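You operate a simulated robot arm through the tools that you are given. There is no shell and no other tool. Be economical: measure what you need, move in short steps, check, and stop when the job is done.

You are at the controls of a simulated robot arm. One attempt, no reset.

Task
Brush a patch of dressing from the steel tin on top of the striped block.
Fine: lay the tin's lid on the mat, use the wooden brush, put it back and seat the lid again. Set down upright: wooden brush. A coat counts when it lies all over at full strength: go over it till it gets no stronger.

It is judged by the outcome, as a careful person would: the job done as asked, and still so three seconds after it is handed in. It fails if anything else is knocked over, pushed out of place, dropped, spilled or broken. A push-on lid holds only when it is set on centred and level and pressed home; a screw cap is set on level and turned clockwise until tight.

Robot
A 6-joint arm with a two-finger parallel gripper on a trunk, on a base that drives. Base frame: it is fixed to the floor where the robot stands at the start and does not move with it; the origin is under the middle of the robot, x ahead of it, y to its left, z up. Lengths are in cm, angles in degrees, forces in N, time in s.
With the tool pointing down near the work surface it reaches from about 10 to 70 cm from the robot's upright axis, wherever it stands. Its first joint turns from -166.0 to 166.0 degrees. Places, roughly: black lever [20, 120, 40]; flat steel tin [70, -10, 80]; grey mat [60, -10, 80]; low red lever [40, 90, 60]; mouth of the flat tin [70, -10, 80]; striped wooden block (10x10x6 cm) [30, 110, 60]. Payload 3.91 kg.
The TCP is the grasp point between the finger pads, 3 cm short of the fingertips. In the tool frame z runs along the fingers and y along their closing line. Largest opening 11 cm; finger width 2, thickness 1; the body of the gripper, 4.8 by 11.2 cm, starts 5.5 cm behind the TCP.
Orientation is told as [roll, pitch, yaw] about the base's x, y, z axes, in that order, counted from this pose: with the fingers straight down and closing along the base's y, the tool's x points along the base's -x, its y along +y and its z along -z.

Tools
- The arm moves only by the tool nudge_tool. Its argument "commands" is one flat list of numbers, 7 for each row, row after row: the shift along the base's x, y, z in mm, then the turn, a rotation vector about the base's x, y, z in degrees, then the closure, from 0 (fully open) to 1 (shut). In form: [tx, ty, tz, rx, ry, rz, grip, tx, ty, tz, rx, ry, rz, grip, ...]. A call has 1 to 20 rows; each row shifts and turns the commanded pose from where the row before left it. Each row takes 0.2 s and may step no farther than 5 cm and 8.6 degrees from the row before; otherwise, or with a gripper value out of range, the whole call is refused. Where a pose cannot be reached the arm comes as near as it can. A force on the tool above 40 N (or 10 N above the force at the start of the call, whichever is more), or a blocked arm, ends the call early, and 0.2 s more pass. The fingers move at their own pace (about 4.5 cm/s each) and stop on an object; they squeeze with about 41 N. The grip force told is the motor's: it shows also when the fingers shut on nothing. Time passes only in rows, and 0.2 s behind the last, so rows that do not move let the fingers close. It gives the time, the measured TCP pose, the force on the tool (base axes), the opening and the grip force at its end, in the units of the frame above (readings bear some noise), with the torque about the TCP (base axes, N m) and any sound that the robot's microphone picked up, and new pictures: "show" is both (left out), scene, wrist or none.
- Cameras (640 x 400 px; columns grow to the right, rows downward): "scene" is now at [0.8, 14.24, 155.33]; the picture's right is [-0.10, -0.99, 0.00], its down [-0.75, 0.08, -0.65] and it looks along [0.65, -0.07, -0.76] (base axes); focal length 214 px, centre (320, 200). "wrist" rides on the gripper at [7.1, 2.2, -10.7] in the tool frame; the picture's right is [-0.29, 0.96, 0.00], its down [-0.76, -0.23, -0.61] and it looks along [-0.58, -0.18, 0.79] (tool axes); focal length 243 px, centre (320, 200). There is no depth. A picture from a camera that has moved, and an enlarged one, comes with that camera's place and axes in the base frame and with its lens. The place of the scene camera against the robot may be out by one fixed shift of up to 1.2 cm in any direction.
- slide_trunk(by): slides the trunk up (or, below 0, down) by that many cm; the arm and the scene camera ride with it, the base frame stays. It gives what a move gives, with no picture.
- base_move(legs): drives the robot by 1 to 6 legs, each [ahead, left, turn to the left] in cm, cm and degrees, along the robot's own axes; the way and the turn of a leg run together, so that a leg with both is an arc; at most 150 cm and 180 degrees a leg. The arm and the cameras ride along, it lands a little off, and it stops where it bumps. It gives what a move gives, and a new picture of the scene camera.
- aim_head(pan, tilt): turns the head with the scene camera to pan (to the left, within 86 degrees either way) and tilt (down, from -29 to 69), counted from straight ahead of the robot. It gives what a move gives, and a new picture of the scene camera.
- enlarge(camera, box): a new picture of the part [left, top, right, bottom] of that camera's present view, enlarged. It takes no simulated time.
- job_done(): hands the job in; it is judged then, once.

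Go step by step. Nothing tells you exact positions but the pictures and the camera data: compare them with the known pose of the tool, close in by small moves and look again before you grip or let go. The budget is 120 turns and 260 pictures, counting those below and the enlarged ones. Unless the task says otherwise, let go and move clear before handing in, and close with one line.

The tools are called after "Emit:" as name(argument=value, ...) on one line, values as JSON. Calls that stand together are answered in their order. nudge_tool: Moves the arm, as the interface text tells. Its arguments: {"type":"object","properties":{"commands":{"type":"array"},"show":{"type":"string","enum":["both","scene","wrist","none"]}},"required":["commands"]} The other tools are called the same way: slide_trunk (by) slides the trunk up or down; base_move (legs) drives the base; aim_head (pan, tilt) turns the head that bears the scene camera; enlarge (camera, box) takes an enlarged picture of a part of a camera's view; job_done () hands the job in.

At the start:

```text
time_s: 0.0
ee_pos: [38.53, 9.73, 120.07]
ee_rot: [0.0, 0.0, 0.0]
ft_force: [-0.4, 0.8, 0.6]
moment: [-0.03, 0.02, -0.04]
width: 11.0
gripper_force: 0.1
trunk travel left (down, up): [-52.5, 6.5]
robot x, y, heading: [0.1, 0.16, -0.2]
head pan, tilt: [-5.9, 49.1]
```

scene: 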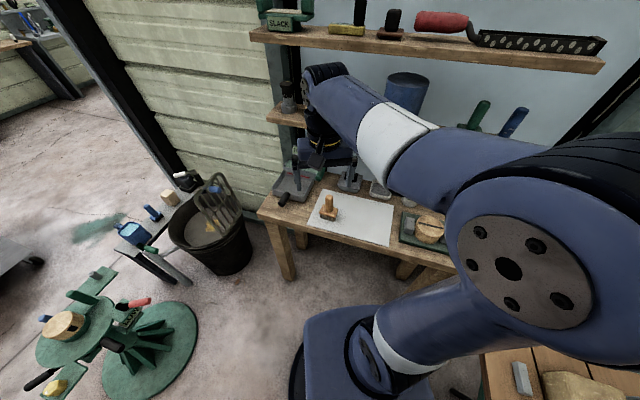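
wrist: 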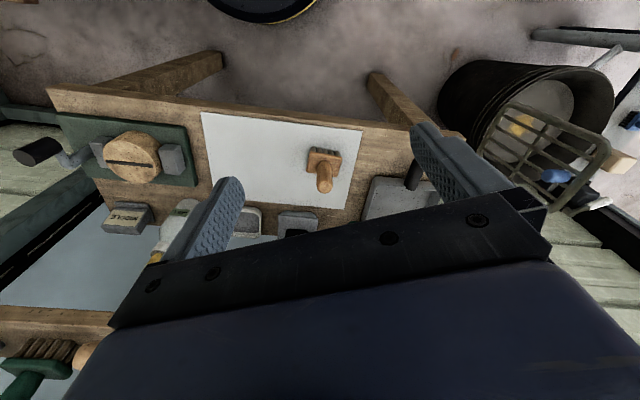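

I see a workbench ahead with a mat and a wooden brush on it, and a green rotary stand to the left that probably carries the striped block. First I look closer.

Emit:
enlarge(camera="scene", box=[240, 140, 480, 290])

Emit:
enlarge(camera="scene", box=[0, 160, 280, 400])

Emit:
enlarge(camera="wrist", box=[40, 80, 480, 300])

```text
2.67 times, centred on (360, 215) of scene
camera zoom: at [0.8, 14.24, 155.33], right [-0.1, -0.99, 0.0], down [-0.75, 0.08, -0.65], along [0.65, -0.07, -0.76], focal length 572 px, centre (213, 160)
```

zoom: 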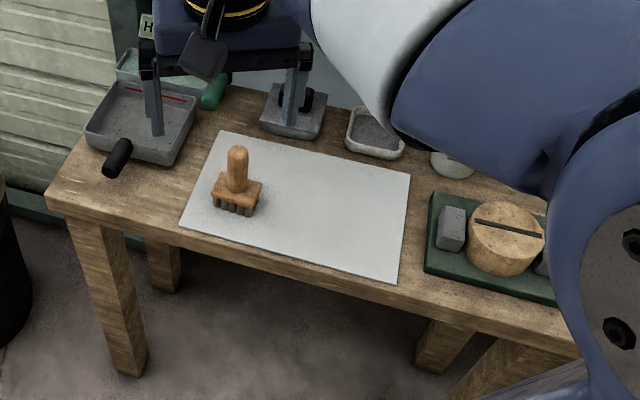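

```text
1.67 times, centred on (140, 280) of scene
camera zoom: at [0.8, 14.24, 155.33], right [-0.1, -0.99, 0.0], down [-0.75, 0.08, -0.65], along [0.65, -0.07, -0.76], focal length 358 px, centre (620, 67)
```

zoom: 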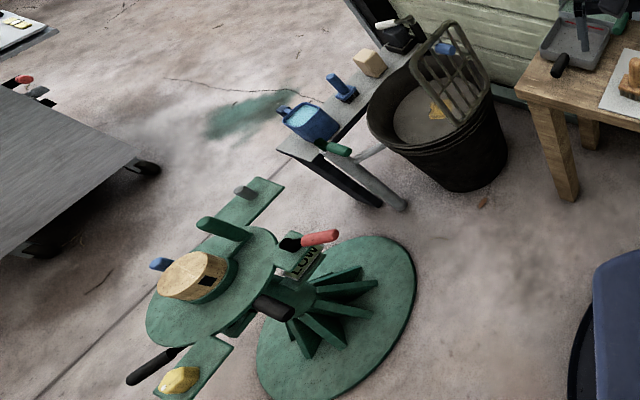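

```text
1.45 times, centred on (260, 190) of wrist
camera zoom: at [31.55, 11.83, 130.63], right [0.29, 0.96, 0.0], down [0.76, -0.23, 0.61], along [0.58, -0.18, -0.79], focal length 353 px, centre (407, 214)
```

zoom: 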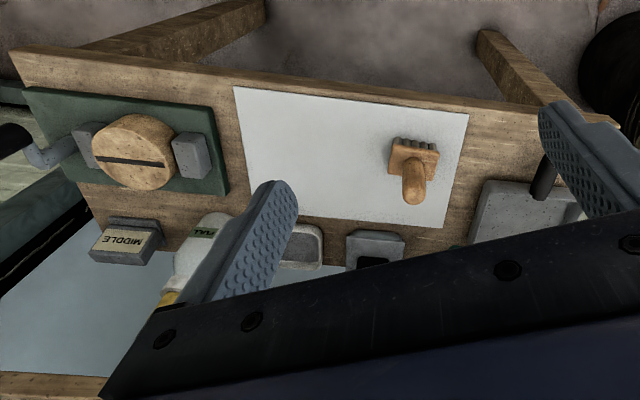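

I need a clear view of the bench's back row, so I pull the hand back and look with both cameras.

Emit:
nudge_tool(commands=[-40, -20, -10, 0, 0, 0, 0, -40, -20, -10, 0, 0, 0, 0, -40, -20, -10, 0, 0, 0, 0])

```text
time_s: 0.8
ee_pos: [26.8, 3.71, 116.77]
ee_rot: [0.0, 0.1, 0.0]
ft_force: [-0.5, -0.2, 0.3]
moment: [-0.02, 0.0, -0.02]
width: 11.01
gripper_force: 0.1
trunk travel left (down, up): [-52.5, 6.5]
robot x, y, heading: [0.19, 0.23, -0.1]
head pan, tilt: [-5.9, 49.1]
camera scene: at [0.78, 14.25, 155.33], right [-0.1, -0.99, 0.0], down [-0.75, 0.08, -0.65], along [0.65, -0.07, -0.76], focal length 214 px, centre (320, 200)
camera wrist: at [19.89, 5.82, 127.45], right [0.29, 0.96, 0.0], down [0.76, -0.23, 0.61], along [0.58, -0.18, -0.79], focal length 243 px, centre (320, 200)
```

scene: 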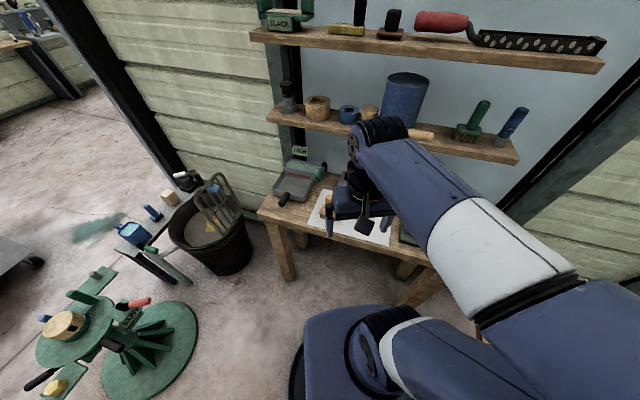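
wrist: 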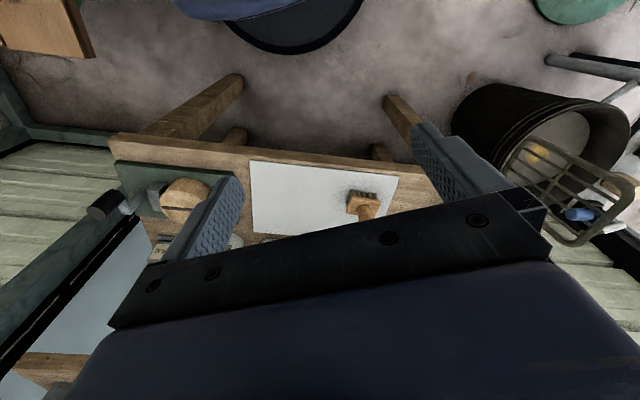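

The gripper hides the tin row in this view. I swing the hand far to the right and higher, so the scene camera sees the bench.

Emit:
nudge_tool(commands=[0, -50, 0, 0, 0, 0, 0, 0, -50, 0, 0, 0, 0, 0, 0, -50, 0, 0, 0, 0, 0, 0, -50, 0, 0, 0, 0, 0, 0, -50, 0, 0, 0, 0, 0, 0, -50, 0, 0, 0, 0, 0])

Emit:
enlarge(camera="scene", box=[250, 140, 490, 290])

```text
time_s: 2.2
ee_pos: [26.51, -26.7, 117.09]
ee_rot: [0.0, 0.0, 0.0]
ft_force: [0.1, 0.1, -0.1]
moment: [-0.04, 0.02, 0.01]
width: 11.0
gripper_force: 0.1
trunk travel left (down, up): [-52.5, 6.5]
robot x, y, heading: [-0.0, -0.16, -0.0]
head pan, tilt: [-5.9, 49.1]
camera scene: at [0.81, 14.2, 155.33], right [-0.1, -0.99, 0.0], down [-0.75, 0.08, -0.65], along [0.65, -0.07, -0.76], focal length 214 px, centre (320, 200)
camera wrist: at [19.48, -24.5, 127.77], right [0.29, 0.96, 0.0], down [0.76, -0.23, 0.61], along [0.58, -0.18, -0.79], focal length 243 px, centre (320, 200)
```

scene: 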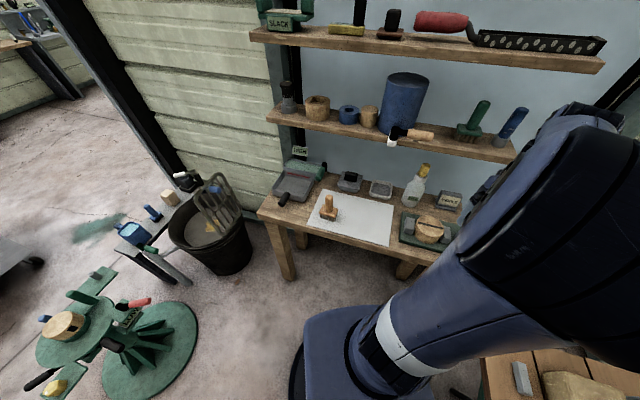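
wrist: 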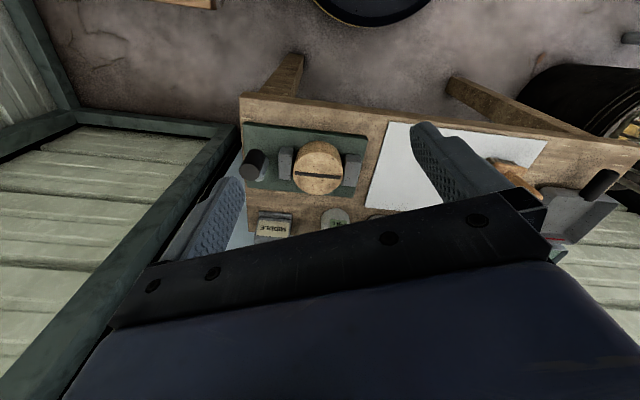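

```text
2.67 times, centred on (370, 215) of scene
camera zoom: at [0.81, 14.2, 155.33], right [-0.1, -0.99, 0.0], down [-0.75, 0.08, -0.65], along [0.65, -0.07, -0.76], focal length 572 px, centre (187, 160)
```

zoom: 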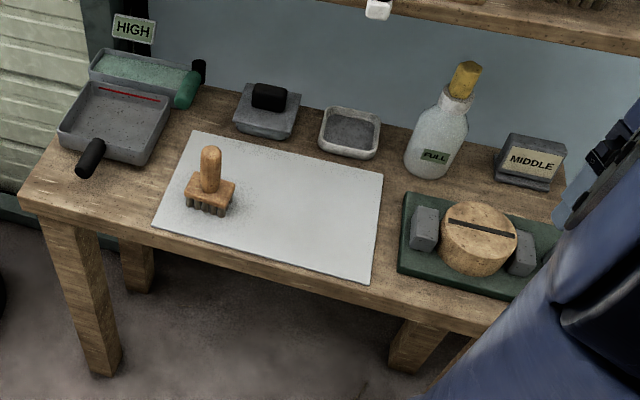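

The closed grey tin with the black knob stands behind the mat. Now I look at the stand on the left.

Emit:
aim_head(pan=70, tilt=45)

Emit:
enlarge(camera="scene", box=[200, 100, 440, 250])

```text
time_s: 3.7
ee_pos: [26.43, -26.43, 117.02]
ee_rot: [0.0, 0.1, 0.1]
ft_force: [-0.5, 0.3, -1.1]
moment: [-0.03, 0.0, 0.03]
width: 10.99
gripper_force: 0.0
trunk travel left (down, up): [-52.5, 6.5]
robot x, y, heading: [0.06, -0.08, -0.5]
head pan, tilt: [70.0, 45.0]
camera scene: at [-4.15, 22.67, 155.9], right [0.94, -0.34, 0.0], down [-0.24, -0.66, -0.71], along [0.24, 0.66, -0.71], focal length 214 px, centre (320, 200)
```

scene: 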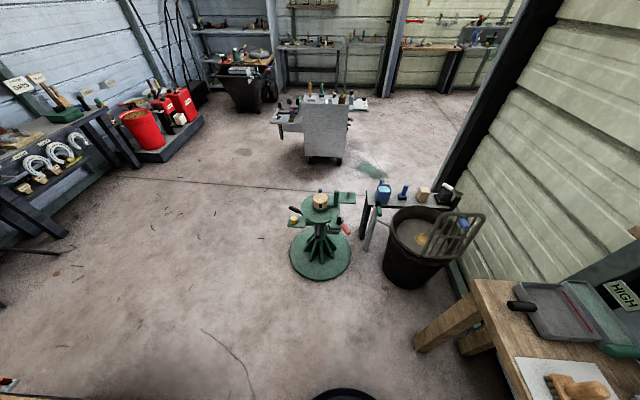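

```text
2.67 times, centred on (320, 175) of scene
camera zoom: at [-4.15, 22.67, 155.9], right [0.94, -0.34, 0.0], down [-0.24, -0.66, -0.71], along [0.24, 0.66, -0.71], focal length 572 px, centre (320, 267)
```

zoom: 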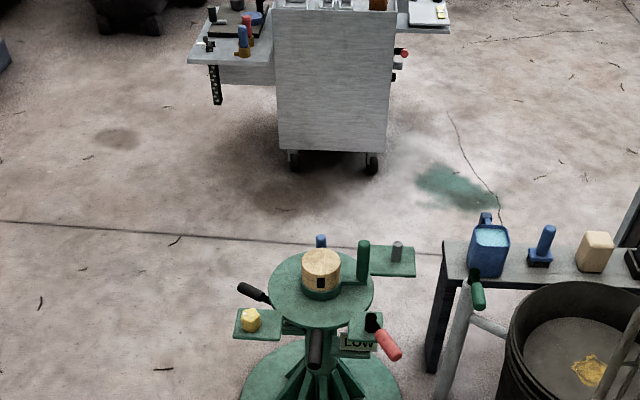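

Emit:
enlarge(camera="scene", box=[284, 180, 360, 228])

```text
8.33 times, centred on (322, 204) of scene
camera zoom: at [-4.15, 22.67, 155.9], right [0.94, -0.34, 0.0], down [-0.24, -0.66, -0.71], along [0.24, 0.66, -0.71], focal length 1787 px, centre (303, 167)
```

zoom: 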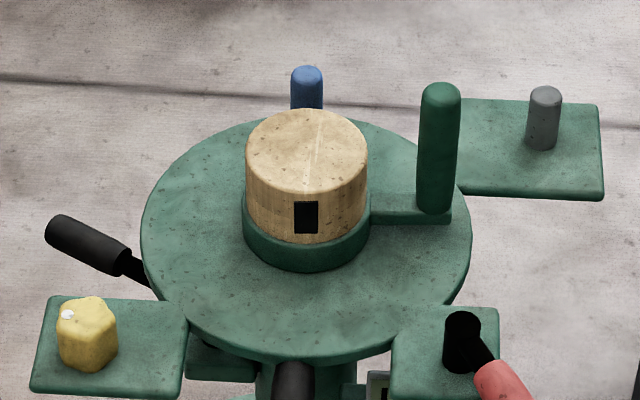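

The block sits on the green stand, left. Back to the bench: I drive a little nearer so that the tin (about x 75) is in reach.

Emit:
base_move(legs=[[12, 0, 0]])

Emit:
aim_head(pan=-10, tilt=55)

Emit:
nudge_tool(commands=[40, 40, 0, 0, 0, 0, 0, 40, 30, 0, 0, 0, 0, 0, 40, 30, 0, 0, 0, 0, 0, 40, 30, -10, 0, 0, 0, 0, 40, 30, -10, 0, 0, 0, 0, 40, 20, -10, 0, 0, 0, 0, 0, 0, -40, 0, 0, 0, 0])

```text
time_s: 4.9
ee_pos: [38.43, -26.35, 117.13]
ee_rot: [0.0, 0.0, 0.2]
ft_force: [-0.1, 0.6, 0.1]
moment: [0.03, 0.01, -0.02]
width: 11.02
gripper_force: 0.0
trunk travel left (down, up): [-52.5, 6.5]
robot x, y, heading: [11.83, -0.36, 0.3]
head pan, tilt: [70.0, 45.0]
camera scene: at [7.62, 22.68, 155.91], right [0.94, -0.34, 0.0], down [-0.24, -0.67, -0.71], along [0.24, 0.67, -0.71], focal length 214 px, centre (320, 200)
```

scene: 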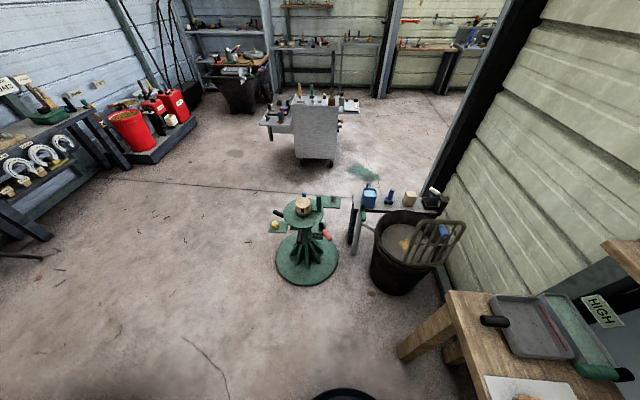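

```text
time_s: 6.4
ee_pos: [38.33, -26.34, 117.08]
ee_rot: [0.0, 0.1, 0.2]
ft_force: [0.1, 0.6, 0.5]
moment: [0.03, 0.0, 0.04]
width: 11.0
gripper_force: 0.1
trunk travel left (down, up): [-52.5, 6.5]
robot x, y, heading: [11.71, -0.14, 0.2]
head pan, tilt: [-10.0, 55.0]
camera scene: at [11.92, 13.8, 154.56], right [-0.17, -0.99, 0.0], down [-0.81, 0.14, -0.57], along [0.57, -0.1, -0.82], focal length 214 px, centre (320, 200)
```

scene: 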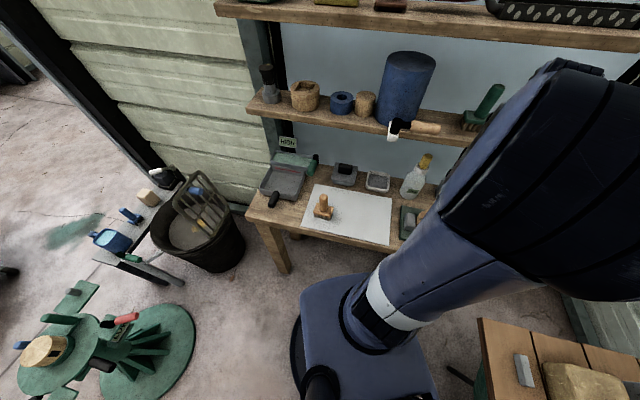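

```text
refused: row 1 steps farther than a row can; nothing moved
```

The rows were too long, so I shorten them and bring the hand over the back of the bench.

Emit:
nudge_tool(commands=[36, 30, 0, 0, 0, 0, 0, 36, 30, 0, 0, 0, 0, 0, 36, 30, 0, 0, 0, 0, 0, 36, 30, -5, 0, 0, 0, 0, 36, 30, -5, 0, 0, 0, 0, 36, 28, -10, 0, 0, 0, 0, 10, 0, -40, 0, 0, 0, 0])

```text
time_s: 7.6
ee_pos: [53.93, -12.42, 116.46]
ee_rot: [0.1, 1.2, -0.8]
ft_force: [-13.1, 1.3, 3.2]
moment: [-0.3, -0.33, -0.86]
width: 10.93
gripper_force: 0.1
trunk travel left (down, up): [-52.5, 6.5]
robot x, y, heading: [11.89, 0.09, 0.0]
head pan, tilt: [-10.0, 55.0]
stopped in row 5: the force on the tool passed its limit (the readings are from after the stop); the commanded pose is now the measured one
camera scene: at [11.66, 13.86, 154.57], right [-0.17, -0.99, 0.0], down [-0.81, 0.14, -0.57], along [0.57, -0.1, -0.82], focal length 214 px, centre (320, 200)
camera wrist: at [47.22, -10.16, 127.26], right [0.3, 0.95, -0.01], down [0.77, -0.24, 0.59], along [0.56, -0.18, -0.81], focal length 243 px, centre (320, 200)
```

scene: 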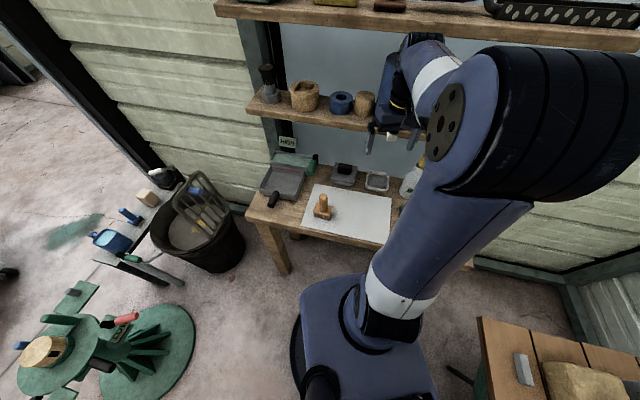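
wrist: 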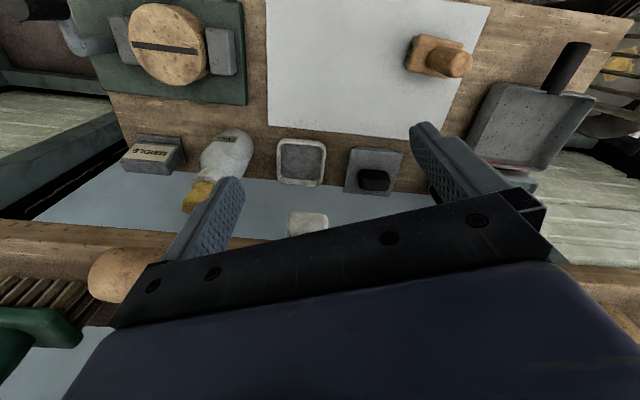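

The knob triangulates to about [75.7, -7.8, 84]. I touched a brush that juts out of the shelf, at about z 117, so I back straight off and check it.

Emit:
nudge_tool(commands=[-30, 0, 0, 0, 0, 0, 0, -40, 0, 0, 0, 0, 0, 0, -40, 0, 0, 0, 0, 0, 0])

Emit:
enlarge(camera="scene", box=[240, 50, 480, 200])

```text
time_s: 8.4
ee_pos: [43.12, -12.67, 116.35]
ee_rot: [0.0, 1.0, -0.6]
ft_force: [-0.5, 0.2, 0.6]
moment: [0.02, 0.0, -0.06]
width: 11.01
gripper_force: 0.0
trunk travel left (down, up): [-52.5, 6.5]
robot x, y, heading: [11.79, 0.1, 0.2]
head pan, tilt: [-10.0, 55.0]
camera scene: at [11.91, 13.81, 154.56], right [-0.17, -0.99, 0.0], down [-0.81, 0.14, -0.57], along [0.57, -0.1, -0.82], focal length 214 px, centre (320, 200)
camera wrist: at [36.38, -10.29, 127.19], right [0.3, 0.95, -0.01], down [0.77, -0.24, 0.59], along [0.57, -0.18, -0.8], focal length 243 px, centre (320, 200)
```

scene: 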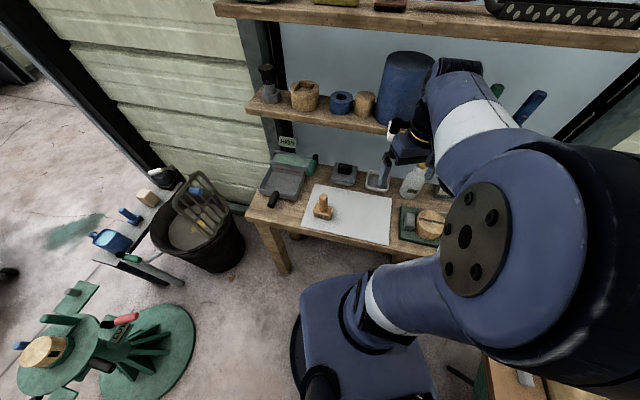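
wrist: 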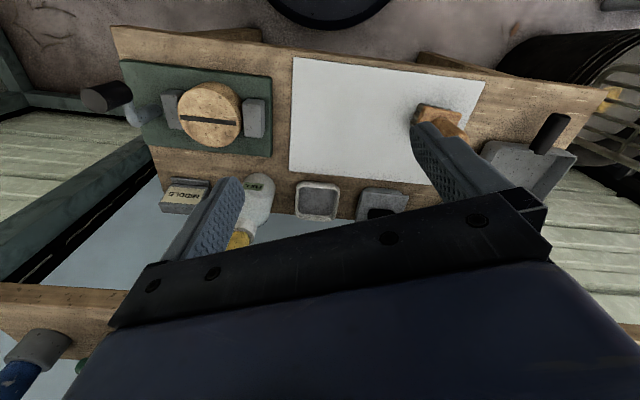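

```text
2.67 times, centred on (360, 125) of scene
camera zoom: at [11.91, 13.81, 154.56], right [-0.17, -0.99, 0.0], down [-0.81, 0.14, -0.57], along [0.57, -0.1, -0.82], focal length 572 px, centre (213, 400)
```

zoom: 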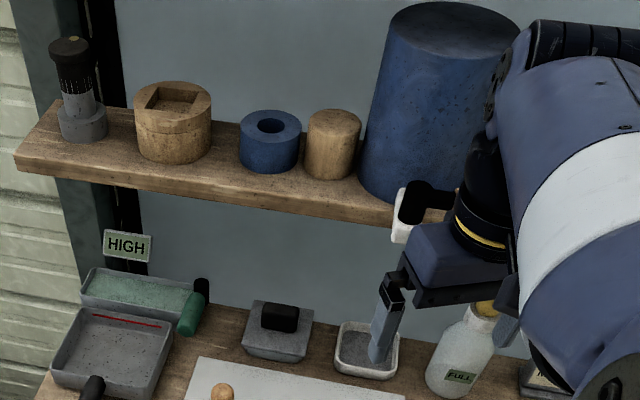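

The bench and shelf run about 22° askew, and the shelf overhangs the tin at about z 117. I'll lower the trunk and tilt the hand about 40° so I come in from the front beneath the shelf.

Emit:
nudge_tool(commands=[-10, 10, 0, 0, 0, -7.5, 0, -10, 10, 0, 0, 0, -7.5, 0, 0, 10, 0, 0, 0, -7.4, 0, 0, 0, 0, -3.04, -7.36, 0, 0, 0, 0, 0, -3.04, -7.36, 0, 0, 0, 0, 0, -3.04, -7.36, 0, 0, 0, 0, 0, -3.04, -7.36, 0, 0, 0, 0, 0, -3.04, -7.36, 0, 0, 0, 0, 0, 0, 0, 0, 0], show="none")

Emit:
slide_trunk(by=-20)

Emit:
nudge_tool(commands=[0, 0, 0, 0, 0, 0, 0])

```text
time_s: 10.4
ee_pos: [41.23, -9.28, 116.42]
ee_rot: [0.5, -38.8, -23.2]
ft_force: [-0.1, 0.4, 0.0]
moment: [0.01, 0.04, 0.0]
width: 10.98
gripper_force: 0.0
trunk travel left (down, up): [-52.5, 6.5]
robot x, y, heading: [11.9, 0.02, -0.1]
head pan, tilt: [-10.0, 55.0]
```

```text
time_s: 12.2
ee_pos: [41.99, -9.68, 94.54]
ee_rot: [0.0, -30.4, -23.1]
ft_force: [0.0, 0.3, 0.4]
moment: [0.01, 0.05, 0.05]
width: 10.98
gripper_force: 0.0
trunk travel left (down, up): [-34.8, 24.2]
robot x, y, heading: [11.68, 0.22, 0.4]
head pan, tilt: [-10.0, 55.0]
stopped: the arm was blocked; the commanded pose is now the measured one
```

```text
time_s: 12.6
ee_pos: [42.1, -9.76, 94.93]
ee_rot: [0.1, -30.6, -23.2]
ft_force: [-0.1, 0.0, 0.3]
moment: [0.02, -0.02, 0.01]
width: 10.99
gripper_force: 0.1
trunk travel left (down, up): [-34.8, 24.2]
robot x, y, heading: [11.68, -0.2, 0.0]
head pan, tilt: [-10.0, 55.0]
camera scene: at [11.92, 13.8, 136.79], right [-0.17, -0.99, 0.0], down [-0.81, 0.14, -0.57], along [0.57, -0.1, -0.82], focal length 214 px, centre (320, 200)
camera wrist: at [32.41, -3.26, 100.5], right [0.6, 0.78, 0.15], down [0.23, -0.35, 0.91], along [0.76, -0.52, -0.39], focal length 243 px, centre (320, 200)
```

scene: 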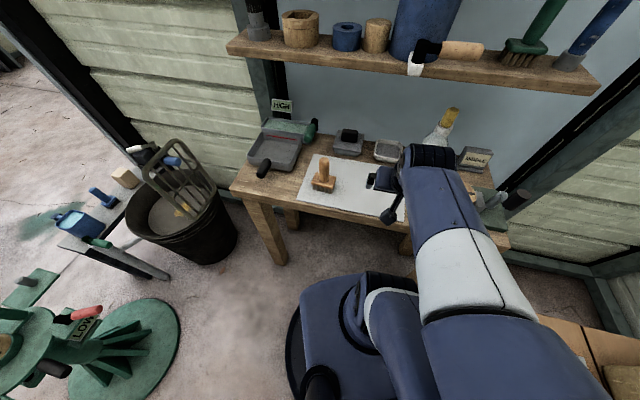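
wrist: 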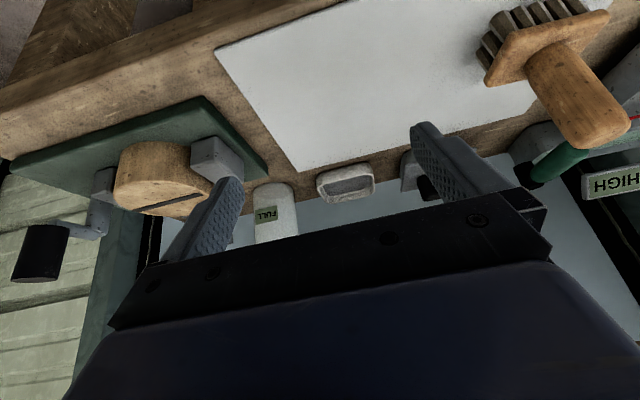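

The trunk went down 17.7 cm before the arm blocked. I go forward above the brush's height and restore the tilt on the way.

Emit:
nudge_tool(commands=[30, 10, 10, -0.7, -1.8, 0, 0.1, 40, 10, 10, -0.7, -1.8, 0, 0.1, 40, 10, 10, -0.7, -1.8, 0, 0.1, 40, 10, 5, -0.7, -1.8, 0, 0.1, 40, 10, 0, -0.7, -1.8, 0, 0.1, 0, 0, 0, 0, 0, 0, 0.1])

```text
time_s: 13.9
ee_pos: [61.22, -4.9, 98.5]
ee_rot: [0.7, -40.4, -23.4]
ft_force: [-0.3, 0.2, -0.4]
moment: [0.01, -0.02, -0.01]
width: 9.88
gripper_force: 0.1
trunk travel left (down, up): [-34.8, 24.2]
robot x, y, heading: [11.69, -0.08, 0.1]
head pan, tilt: [-10.0, 55.0]
camera scene: at [11.95, 13.8, 136.88], right [-0.17, -0.99, 0.0], down [-0.81, 0.14, -0.57], along [0.56, -0.1, -0.82], focal length 214 px, centre (320, 200)
camera wrist: at [50.87, 1.84, 102.1], right [0.58, 0.79, 0.2], down [0.08, -0.29, 0.95], along [0.81, -0.53, -0.23], focal length 243 px, centre (320, 200)
```

scene: 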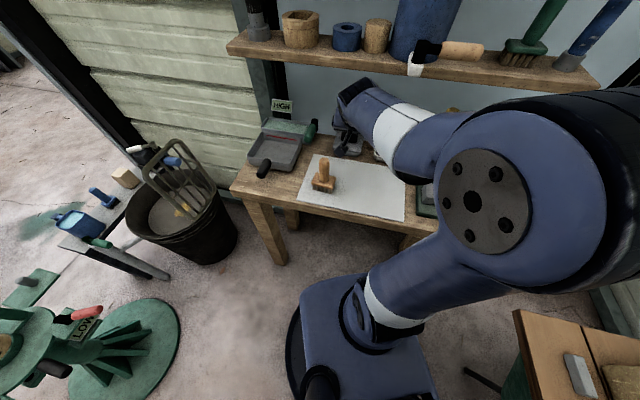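
wrist: 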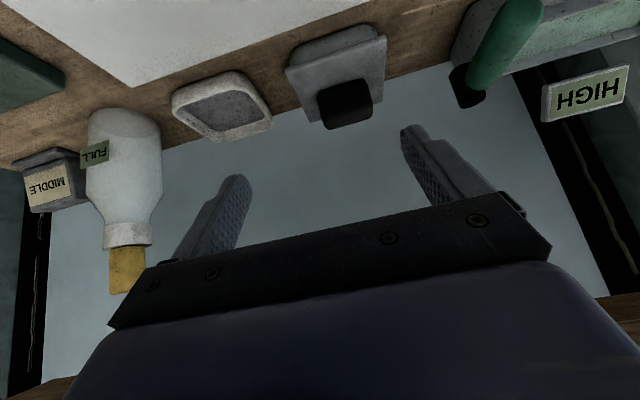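

Emit:
enlarge(camera="wrist", box=[250, 0, 440, 140])

```text
2.86 times, centred on (345, 70) of wrist
camera zoom: at [50.87, 1.84, 102.1], right [0.58, 0.79, 0.2], down [0.08, -0.29, 0.95], along [0.81, -0.53, -0.23], focal length 693 px, centre (249, 571)
```

zoom: 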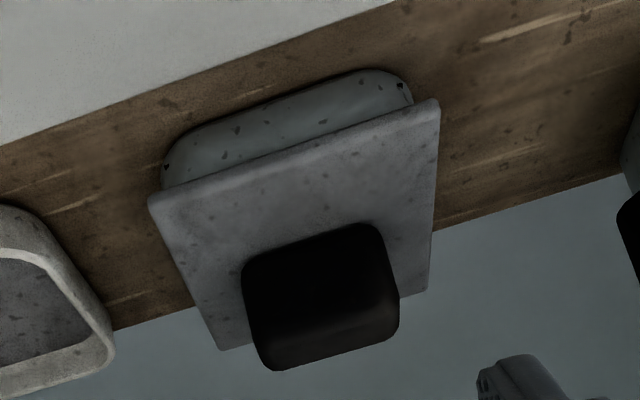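

The lid's top is at about z 82.5 and the knob centre about [76, -8.3, 84.4]; the gripper's yaw matches the tin. I approach to just short of the knob.

Emit:
nudge_tool(commands=[28, -6, -25, 0, 0, 0, 0.1, 28, -6, -25, 0, 0, 0, 0.1, 28, -6, -25, 0, 0, 0, 0.1, 28, -6, -25, 0, 0, 0, 0.1, 0, 0, 0, 0, 0, 0, 0.1])

```text
time_s: 15.2
ee_pos: [72.69, -7.3, 88.53]
ee_rot: [0.5, -40.3, -23.4]
ft_force: [-0.3, 0.3, -0.9]
moment: [-0.01, 0.01, 0.0]
width: 9.88
gripper_force: 0.1
trunk travel left (down, up): [-34.8, 24.2]
robot x, y, heading: [11.59, -0.02, 0.1]
head pan, tilt: [-10.0, 55.0]
camera scene: at [11.96, 13.8, 136.88], right [-0.17, -0.99, 0.0], down [-0.81, 0.14, -0.57], along [0.56, -0.1, -0.82], focal length 214 px, centre (320, 200)
camera wrist: at [62.22, -0.56, 91.96], right [0.58, 0.79, 0.19], down [0.08, -0.29, 0.95], along [0.81, -0.53, -0.23], focal length 243 px, centre (320, 200)
```

scene: 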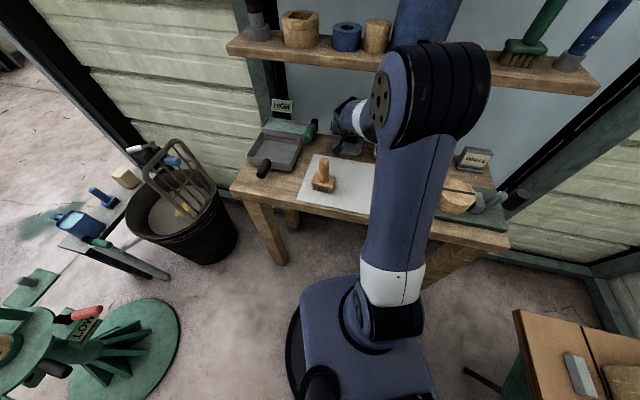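
wrist: 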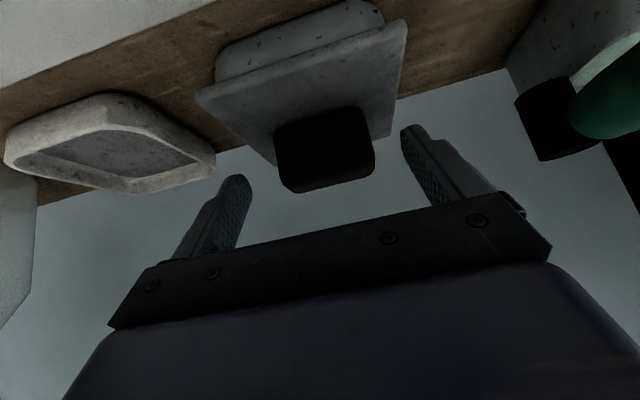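

The knob is centred between the fingers. I go down the last bit and look.

Emit:
nudge_tool(commands=[10, -2, -12, 0, 0, 0, 0.1, 9, -1, -11, 0, 0, 0, 0.1, 0, 0, 0, 0, 0, 0, 0.1], show="wrist")

```text
time_s: 15.9
ee_pos: [74.35, -7.51, 86.31]
ee_rot: [0.6, -40.3, -23.5]
ft_force: [0.0, -0.4, 6.2]
moment: [-0.34, 0.04, -0.02]
width: 9.93
gripper_force: 0.4
trunk travel left (down, up): [-34.8, 24.2]
robot x, y, heading: [12.0, -0.13, 0.1]
head pan, tilt: [-10.0, 55.0]
camera wrist: at [63.95, -0.75, 89.86], right [0.58, 0.79, 0.2], down [0.08, -0.29, 0.95], along [0.81, -0.54, -0.23], focal length 243 px, centre (320, 200)
```

wrist: 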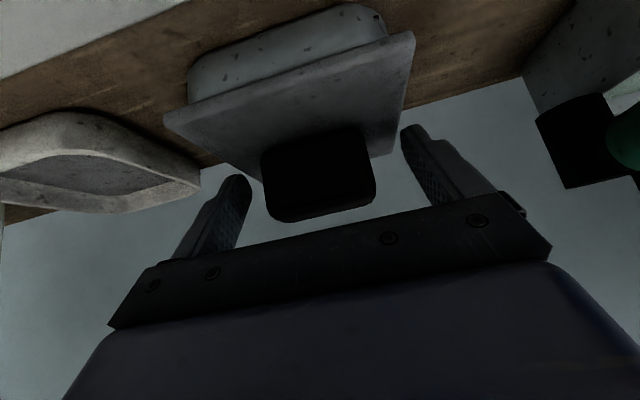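

One fingertip touches the lid (6 N). I rise 5 mm and close on the knob.

Emit:
nudge_tool(commands=[0, 0, 5, 0, 0, 0, 0.1, 0, 0, 0, 0, 0, 0, 0.5, 0, 0, 0, 0, 0, 0, 1, 0, 0, 0, 0, 0, 0, 1, 0, 0, 0, 0, 0, 0, 1, 0, 0, 0, 0, 0, 0, 1], show="wrist")

```text
time_s: 17.4
ee_pos: [74.3, -7.37, 86.84]
ee_rot: [0.6, -40.3, -23.4]
ft_force: [-0.4, 0.1, 0.3]
moment: [-0.07, 0.01, -0.02]
width: 5.93
gripper_force: 41.4
trunk travel left (down, up): [-34.8, 24.2]
robot x, y, heading: [11.43, -0.27, 0.2]
head pan, tilt: [-10.0, 55.0]
camera wrist: at [63.88, -0.74, 90.27], right [0.58, 0.79, 0.19], down [0.08, -0.29, 0.95], along [0.81, -0.54, -0.23], focal length 243 px, centre (320, 200)
```

wrist: 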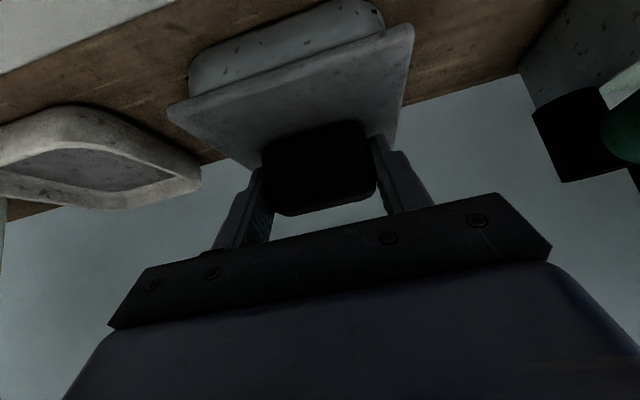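

The knob is held at 5.9 cm wide. I note the seated pose as TCP [74.3, -7.4, 86.8] and pull straight up gently.

Emit:
nudge_tool(commands=[0, 0, 3, 0, 0, 0, 1, 0, 0, 3, 0, 0, 0, 1, 0, 0, 4, 0, 0, 0, 1, 0, 0, 5, 0, 0, 0, 1, 0, 0, 5, 0, 0, 0, 1, 0, 0, 5, 0, 0, 0, 1, 0, 0, 5, 0, 0, 0, 1], show="wrist")

```text
time_s: 18.9
ee_pos: [74.24, -7.42, 89.81]
ee_rot: [0.6, -40.3, -23.3]
ft_force: [0.3, -0.2, -1.2]
moment: [-0.01, 0.01, -0.01]
width: 5.98
gripper_force: 40.7
trunk travel left (down, up): [-34.8, 24.2]
robot x, y, heading: [12.09, -0.24, 0.2]
head pan, tilt: [-10.0, 55.0]
camera wrist: at [63.81, -0.63, 93.31], right [0.58, 0.79, 0.19], down [0.08, -0.29, 0.95], along [0.81, -0.53, -0.23], focal length 243 px, centre (320, 200)
```

wrist: 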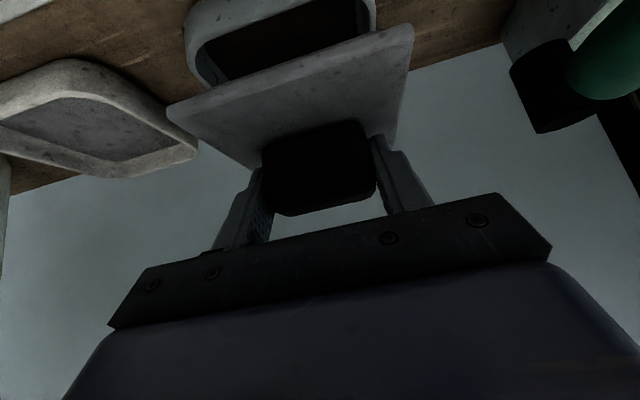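

The lid is off and the tin shows dark dressing inside. I carry the lid out to the right half of the mat, away from the brush.

Emit:
nudge_tool(commands=[0, 0, 30, 0, 0, 0, 1, -36, -7.5, 5, 0, 0, 0, 1, -36, -7.5, 5, 0, 0, 0, 1, -36, -7.5, 0, 0, 0, 0, 1, -36, -7.5, 0, 0, 0, 0, 1, -37, -7.5, 0, 0, 0, 0, 1, -37, -7.5, 0, 0, 0, 0, 1, 0, 0, 0, 0, 0, 0, 1])

```text
time_s: 20.8
ee_pos: [52.37, -11.72, 94.09]
ee_rot: [0.5, -40.3, -23.4]
ft_force: [-0.2, 0.0, -1.1]
moment: [0.0, 0.01, -0.04]
width: 5.97
gripper_force: 40.5
trunk travel left (down, up): [-34.8, 24.2]
robot x, y, heading: [11.78, 0.12, 0.1]
head pan, tilt: [-10.0, 55.0]
camera scene: at [11.91, 13.8, 136.88], right [-0.17, -0.99, 0.0], down [-0.81, 0.14, -0.57], along [0.57, -0.1, -0.82], focal length 214 px, centre (320, 200)
camera wrist: at [41.94, -5.0, 97.69], right [0.58, 0.79, 0.19], down [0.08, -0.29, 0.95], along [0.81, -0.53, -0.23], focal length 243 px, centre (320, 200)
```

scene: 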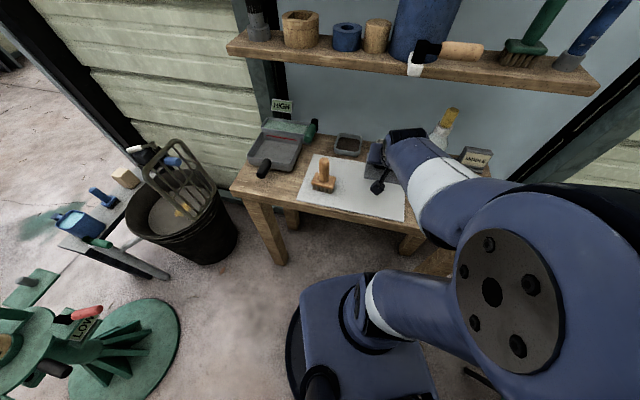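
wrist: 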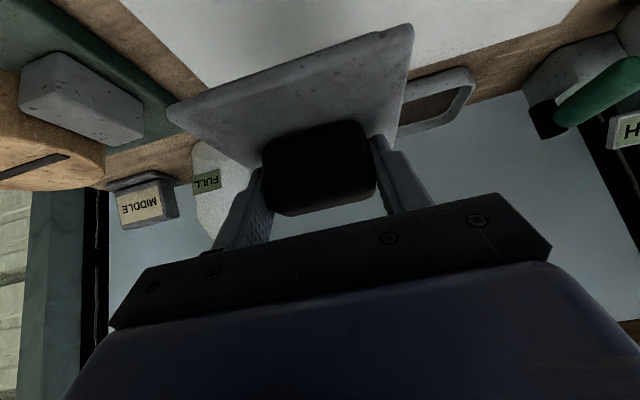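

Emit:
nudge_tool(commands=[0, 0, -30, 0, 0, 0, 1, 0, 0, -30, 0, 0, 0, 1, 0, 0, -5, 0, 0, 0, 1, 0, 0, -3, 0, 0, 0, 1, 0, 0, -3, 0, 0, 0, 1, 0, 0, 0, 0, 0, 0, 1])

```text
time_s: 22.1
ee_pos: [52.36, -11.87, 86.8]
ee_rot: [0.4, -40.4, -23.3]
ft_force: [-0.3, -0.4, -0.9]
moment: [0.0, -0.01, -0.03]
width: 5.94
gripper_force: 40.5
trunk travel left (down, up): [-34.8, 24.2]
robot x, y, heading: [11.66, 0.49, -0.1]
head pan, tilt: [-10.0, 55.0]
camera scene: at [11.93, 13.8, 136.88], right [-0.17, -0.99, 0.0], down [-0.81, 0.14, -0.57], along [0.56, -0.1, -0.82], focal length 214 px, centre (320, 200)
camera wrist: at [41.88, -5.14, 90.36], right [0.58, 0.79, 0.19], down [0.08, -0.29, 0.95], along [0.81, -0.53, -0.23], focal length 243 px, centre (320, 200)
```

scene: 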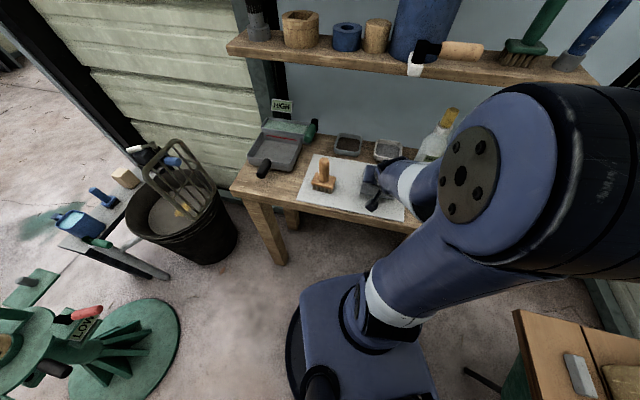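
wrist: 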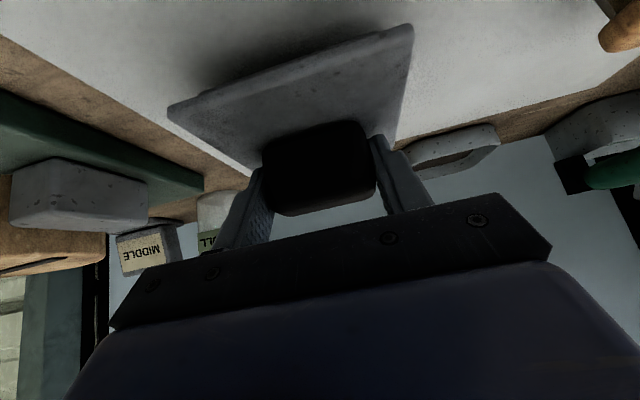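

The lid hovers over the mat's right half with its shadow close beneath. I lower it slowly until it touches.

Emit:
nudge_tool(commands=[0, 0, -5, 0, 0, 0, 1, 0, 0, -5, 0, 0, 0, 1, 0, 0, -4, 0, 0, 0, 1, 0, 0, -3, 0, 0, 0, 1, 0, 0, 0, 0, 0, 0, 1], show="wrist")

```text
time_s: 23.4
ee_pos: [52.46, -11.93, 85.32]
ee_rot: [0.7, -40.7, -23.4]
ft_force: [-3.4, -3.7, 37.0]
moment: [-0.73, 0.04, -0.21]
width: 6.02
gripper_force: 40.6
trunk travel left (down, up): [-34.8, 24.2]
robot x, y, heading: [11.59, 0.11, 0.4]
head pan, tilt: [-10.0, 55.0]
camera wrist: at [41.97, -5.19, 88.78], right [0.58, 0.79, 0.2], down [0.07, -0.29, 0.95], along [0.81, -0.53, -0.22], focal length 243 px, centre (320, 200)
```

wrist: 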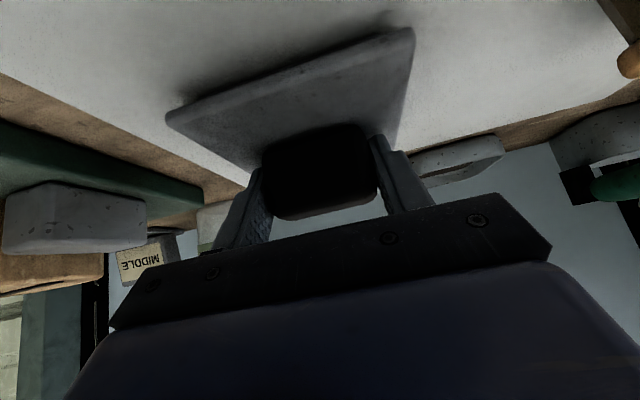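

It rests on the mat. I ease off the press and open the fingers gently.

Emit:
nudge_tool(commands=[0, 0, 2, 0, 0, 0, 1, 0, 0, 0, 0, 0, 0, 1], show="none")

```text
time_s: 23.9
ee_pos: [52.45, -11.97, 85.35]
ee_rot: [0.6, -40.6, -23.3]
ft_force: [-0.4, -2.4, 26.5]
moment: [-0.73, -0.55, 0.04]
width: 5.93
gripper_force: 40.7
trunk travel left (down, up): [-34.8, 24.2]
robot x, y, heading: [11.36, 0.01, 0.2]
head pan, tilt: [-10.0, 55.0]
```

Emit:
nudge_tool(commands=[0, 0, 4, 0, 0, 0, 1, 0, 0, 0, 0, 0, 0, 1, 0, 0, 0, 0, 0, 0, 0.2, 0, 0, 0, 0, 0, 0, 0.1, 0, 0, 0, 0, 0, 0, 0.1, 0, 0, 0, 0, 0, 0, 0.1], show="wrist")

```text
time_s: 25.4
ee_pos: [52.39, -11.93, 85.69]
ee_rot: [0.6, -40.3, -23.4]
ft_force: [0.0, 0.1, 0.2]
moment: [-0.04, 0.01, -0.02]
width: 9.91
gripper_force: 0.0
trunk travel left (down, up): [-34.8, 24.2]
robot x, y, heading: [11.47, -0.07, 0.1]
head pan, tilt: [-10.0, 55.0]
camera wrist: at [41.98, -5.19, 89.16], right [0.58, 0.79, 0.19], down [0.08, -0.29, 0.95], along [0.81, -0.54, -0.23], focal length 243 px, centre (320, 200)
```

wrist: 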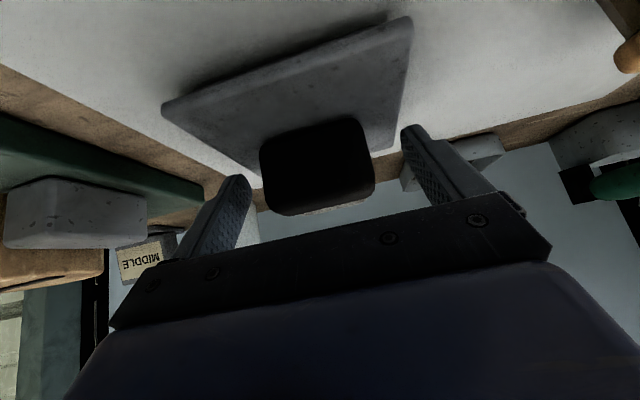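

The lid lies flat on the mat. I retreat and look at the brush.

Emit:
nudge_tool(commands=[-20, 8, 25, 0, 0, 0, 0, -20, 8, 30, 0, 0, 0, 0, -20, 18, 35, 0, 0, 0, 0, -20, 30, 30, 0, 0, 0, 0, 0, 35, 20, 0, 0, 0, 0, 0, 20, 0, 0, 0, 0, 0, 0, 0, 0, 0, 0, 0, 0])

```text
time_s: 26.9
ee_pos: [45.0, 0.26, 98.63]
ee_rot: [-1.5, -38.6, -22.3]
ft_force: [-0.3, -0.1, -0.3]
moment: [-0.01, 0.01, 0.01]
width: 10.99
gripper_force: 0.0
trunk travel left (down, up): [-34.8, 24.2]
robot x, y, heading: [12.05, -0.18, 0.1]
head pan, tilt: [-10.0, 55.0]
camera scene: at [11.92, 13.8, 136.94], right [-0.17, -0.99, 0.0], down [-0.81, 0.14, -0.57], along [0.57, -0.1, -0.82], focal length 214 px, centre (320, 200)
camera wrist: at [34.57, 7.0, 102.5], right [0.59, 0.79, 0.16], down [0.11, -0.28, 0.95], along [0.8, -0.54, -0.25], focal length 243 px, centre (320, 200)
```

scene: 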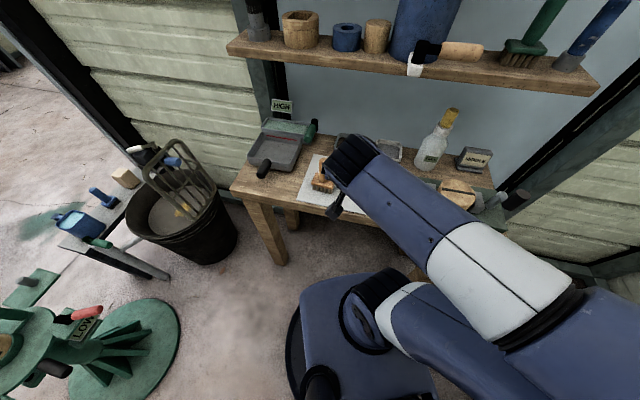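
wrist: 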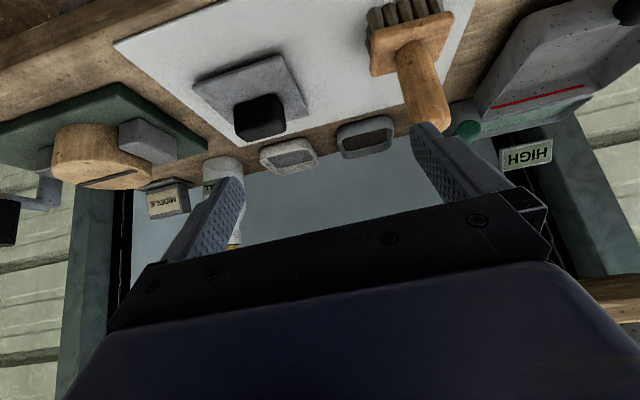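

The brush stands at about [56.7, 5.2], its handle top at about z 91. I line up the open fingers short of the handle.

Emit:
nudge_tool(commands=[30, 23, -10, 0, 0, 0, 0, 30, 23, -15, 0, 0, 0, 0, 27, 20, -41, 0, 0, 0, 0, 0, 0, 0, 0, 0, 0, 0])

```text
refused: row 3 steps farther than a row can; nothing moved
```

Emit:
nudge_tool(commands=[30, 23, -10, 0, 0, 0, 0, 30, 23, -15, 0, 0, 0, 0, 27, 20, -25, 0, 0, 0, 0, 0, 0, -15, 0, 0, 0, 0, 0, 0, 0, 0, 0, 0, 0])

```text
time_s: 28.1
ee_pos: [53.04, 6.67, 93.02]
ee_rot: [0.7, -40.4, -23.4]
ft_force: [0.0, 0.5, 0.5]
moment: [-0.02, -0.01, -0.03]
width: 11.01
gripper_force: 0.1
trunk travel left (down, up): [-34.8, 24.2]
robot x, y, heading: [11.36, -0.27, -0.2]
head pan, tilt: [-10.0, 55.0]
camera scene: at [11.93, 13.8, 136.88], right [-0.17, -0.99, 0.0], down [-0.81, 0.14, -0.57], along [0.56, -0.1, -0.82], focal length 214 px, centre (320, 200)
camera wrist: at [42.7, 13.33, 96.68], right [0.58, 0.79, 0.2], down [0.08, -0.29, 0.95], along [0.81, -0.53, -0.23], focal length 243 px, centre (320, 200)
```

scene: 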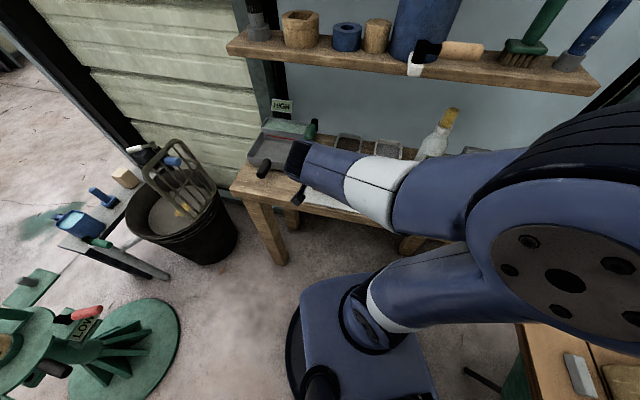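
wrist: 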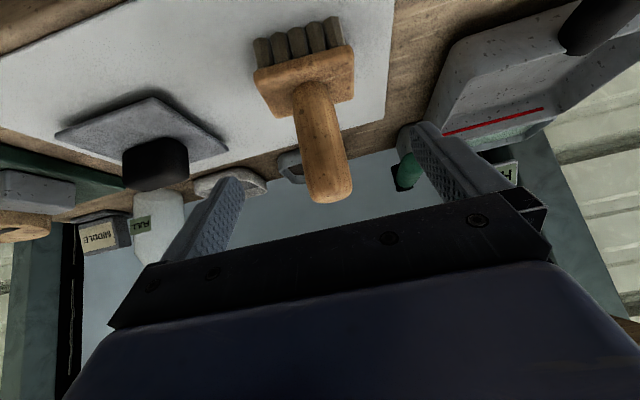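

The handle is lined up: its axis is at about (56.7, 5.1), from z 84 to 92. I slide the fingers on.

Emit:
nudge_tool(commands=[18, -8, -21, 0, 0, 0, 0, 18, -8, -21, 0, 0, 0, 0, 0, 0, 0, 0, 0, 0, 0], show="wrist")

```text
time_s: 28.9
ee_pos: [56.73, 5.06, 88.63]
ee_rot: [0.5, -40.3, -23.3]
ft_force: [0.4, 0.7, -0.2]
moment: [0.0, -0.01, -0.05]
width: 10.99
gripper_force: 0.1
trunk travel left (down, up): [-34.8, 24.2]
robot x, y, heading: [11.4, -0.12, 0.2]
head pan, tilt: [-10.0, 55.0]
camera wrist: at [46.33, 11.74, 92.15], right [0.58, 0.79, 0.19], down [0.08, -0.29, 0.95], along [0.81, -0.53, -0.23], focal length 243 px, centre (320, 200)
```

wrist: 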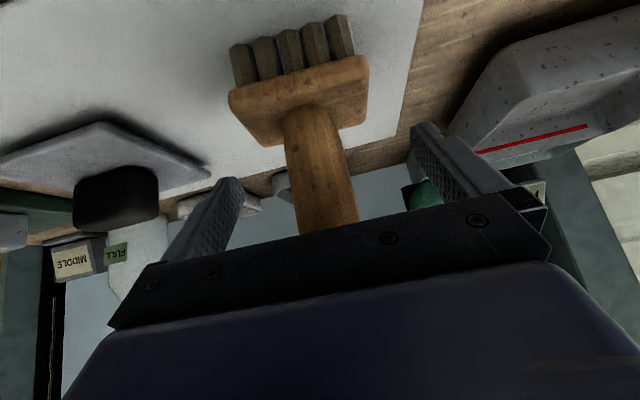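

The handle is between the pads, so I close.

Emit:
nudge_tool(commands=[0, 0, 0, 0, 0, 0, 0.5, 0, 0, 0, 0, 0, 0, 0.8, 0, 0, 0, 0, 0, 0, 1, 0, 0, 0, 0, 0, 0, 1, 0, 0, 0, 0, 0, 0, 1, 0, 0, 0, 0, 0, 0, 1], show="wrist")

```text
time_s: 30.4
ee_pos: [56.86, 5.16, 88.71]
ee_rot: [0.6, -40.4, -23.5]
ft_force: [0.7, -0.5, 2.2]
moment: [-0.16, 0.0, 0.01]
width: 3.12
gripper_force: 41.2
trunk travel left (down, up): [-34.8, 24.2]
robot x, y, heading: [12.04, -0.41, -0.0]
head pan, tilt: [-10.0, 55.0]
camera wrist: at [46.31, 11.75, 92.19], right [0.58, 0.79, 0.2], down [0.08, -0.29, 0.95], along [0.81, -0.53, -0.23], focal length 243 px, centre (320, 200)
```

wrist: 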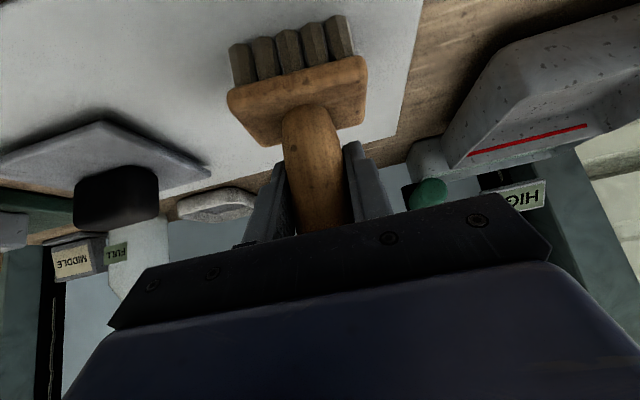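

Gripped at 3.1 cm. I lift it and carry it low under the shelf to above the tin.

Emit:
nudge_tool(commands=[0, 0, 25, 0, 0, 0, 1, 0, 0, 24, 0, 0, 0, 1, 37, -26, 0, 0, 0, 0, 1, 37, -26, 0, 0, 0, 0, 1, 37, -26, 0, 0, 0, 0, 1, 38, -27, 0, 0, 0, 0, 1, 37, -26, 0, 0, 0, 0, 1, 0, 0, 0, 0, 0, 0, 1])

```text
time_s: 32.1
ee_pos: [75.49, -8.38, 93.78]
ee_rot: [0.5, -40.3, -23.3]
ft_force: [0.7, -0.4, -2.8]
moment: [-0.02, -0.01, 0.02]
width: 3.15
gripper_force: 41.2
trunk travel left (down, up): [-34.8, 24.2]
robot x, y, heading: [11.63, -0.24, 0.3]
head pan, tilt: [-10.0, 55.0]
camera scene: at [11.98, 13.78, 136.88], right [-0.17, -0.99, 0.0], down [-0.81, 0.14, -0.57], along [0.56, -0.1, -0.82], focal length 214 px, centre (320, 200)
camera wrist: at [65.14, -1.67, 97.37], right [0.58, 0.79, 0.19], down [0.08, -0.29, 0.95], along [0.81, -0.53, -0.23], focal length 243 px, centre (320, 200)
```

scene: 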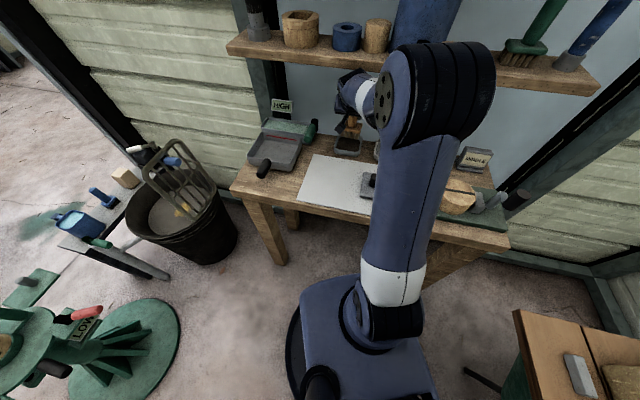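
wrist: 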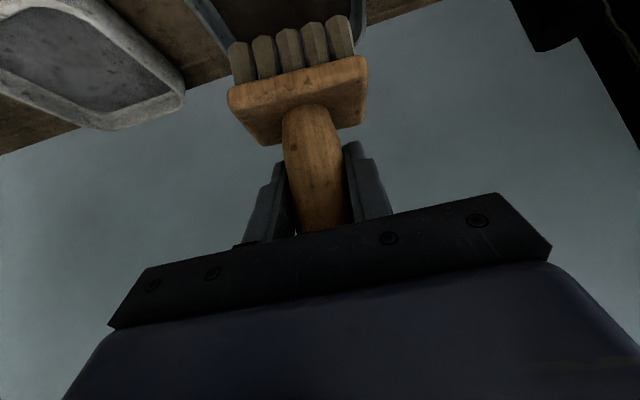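

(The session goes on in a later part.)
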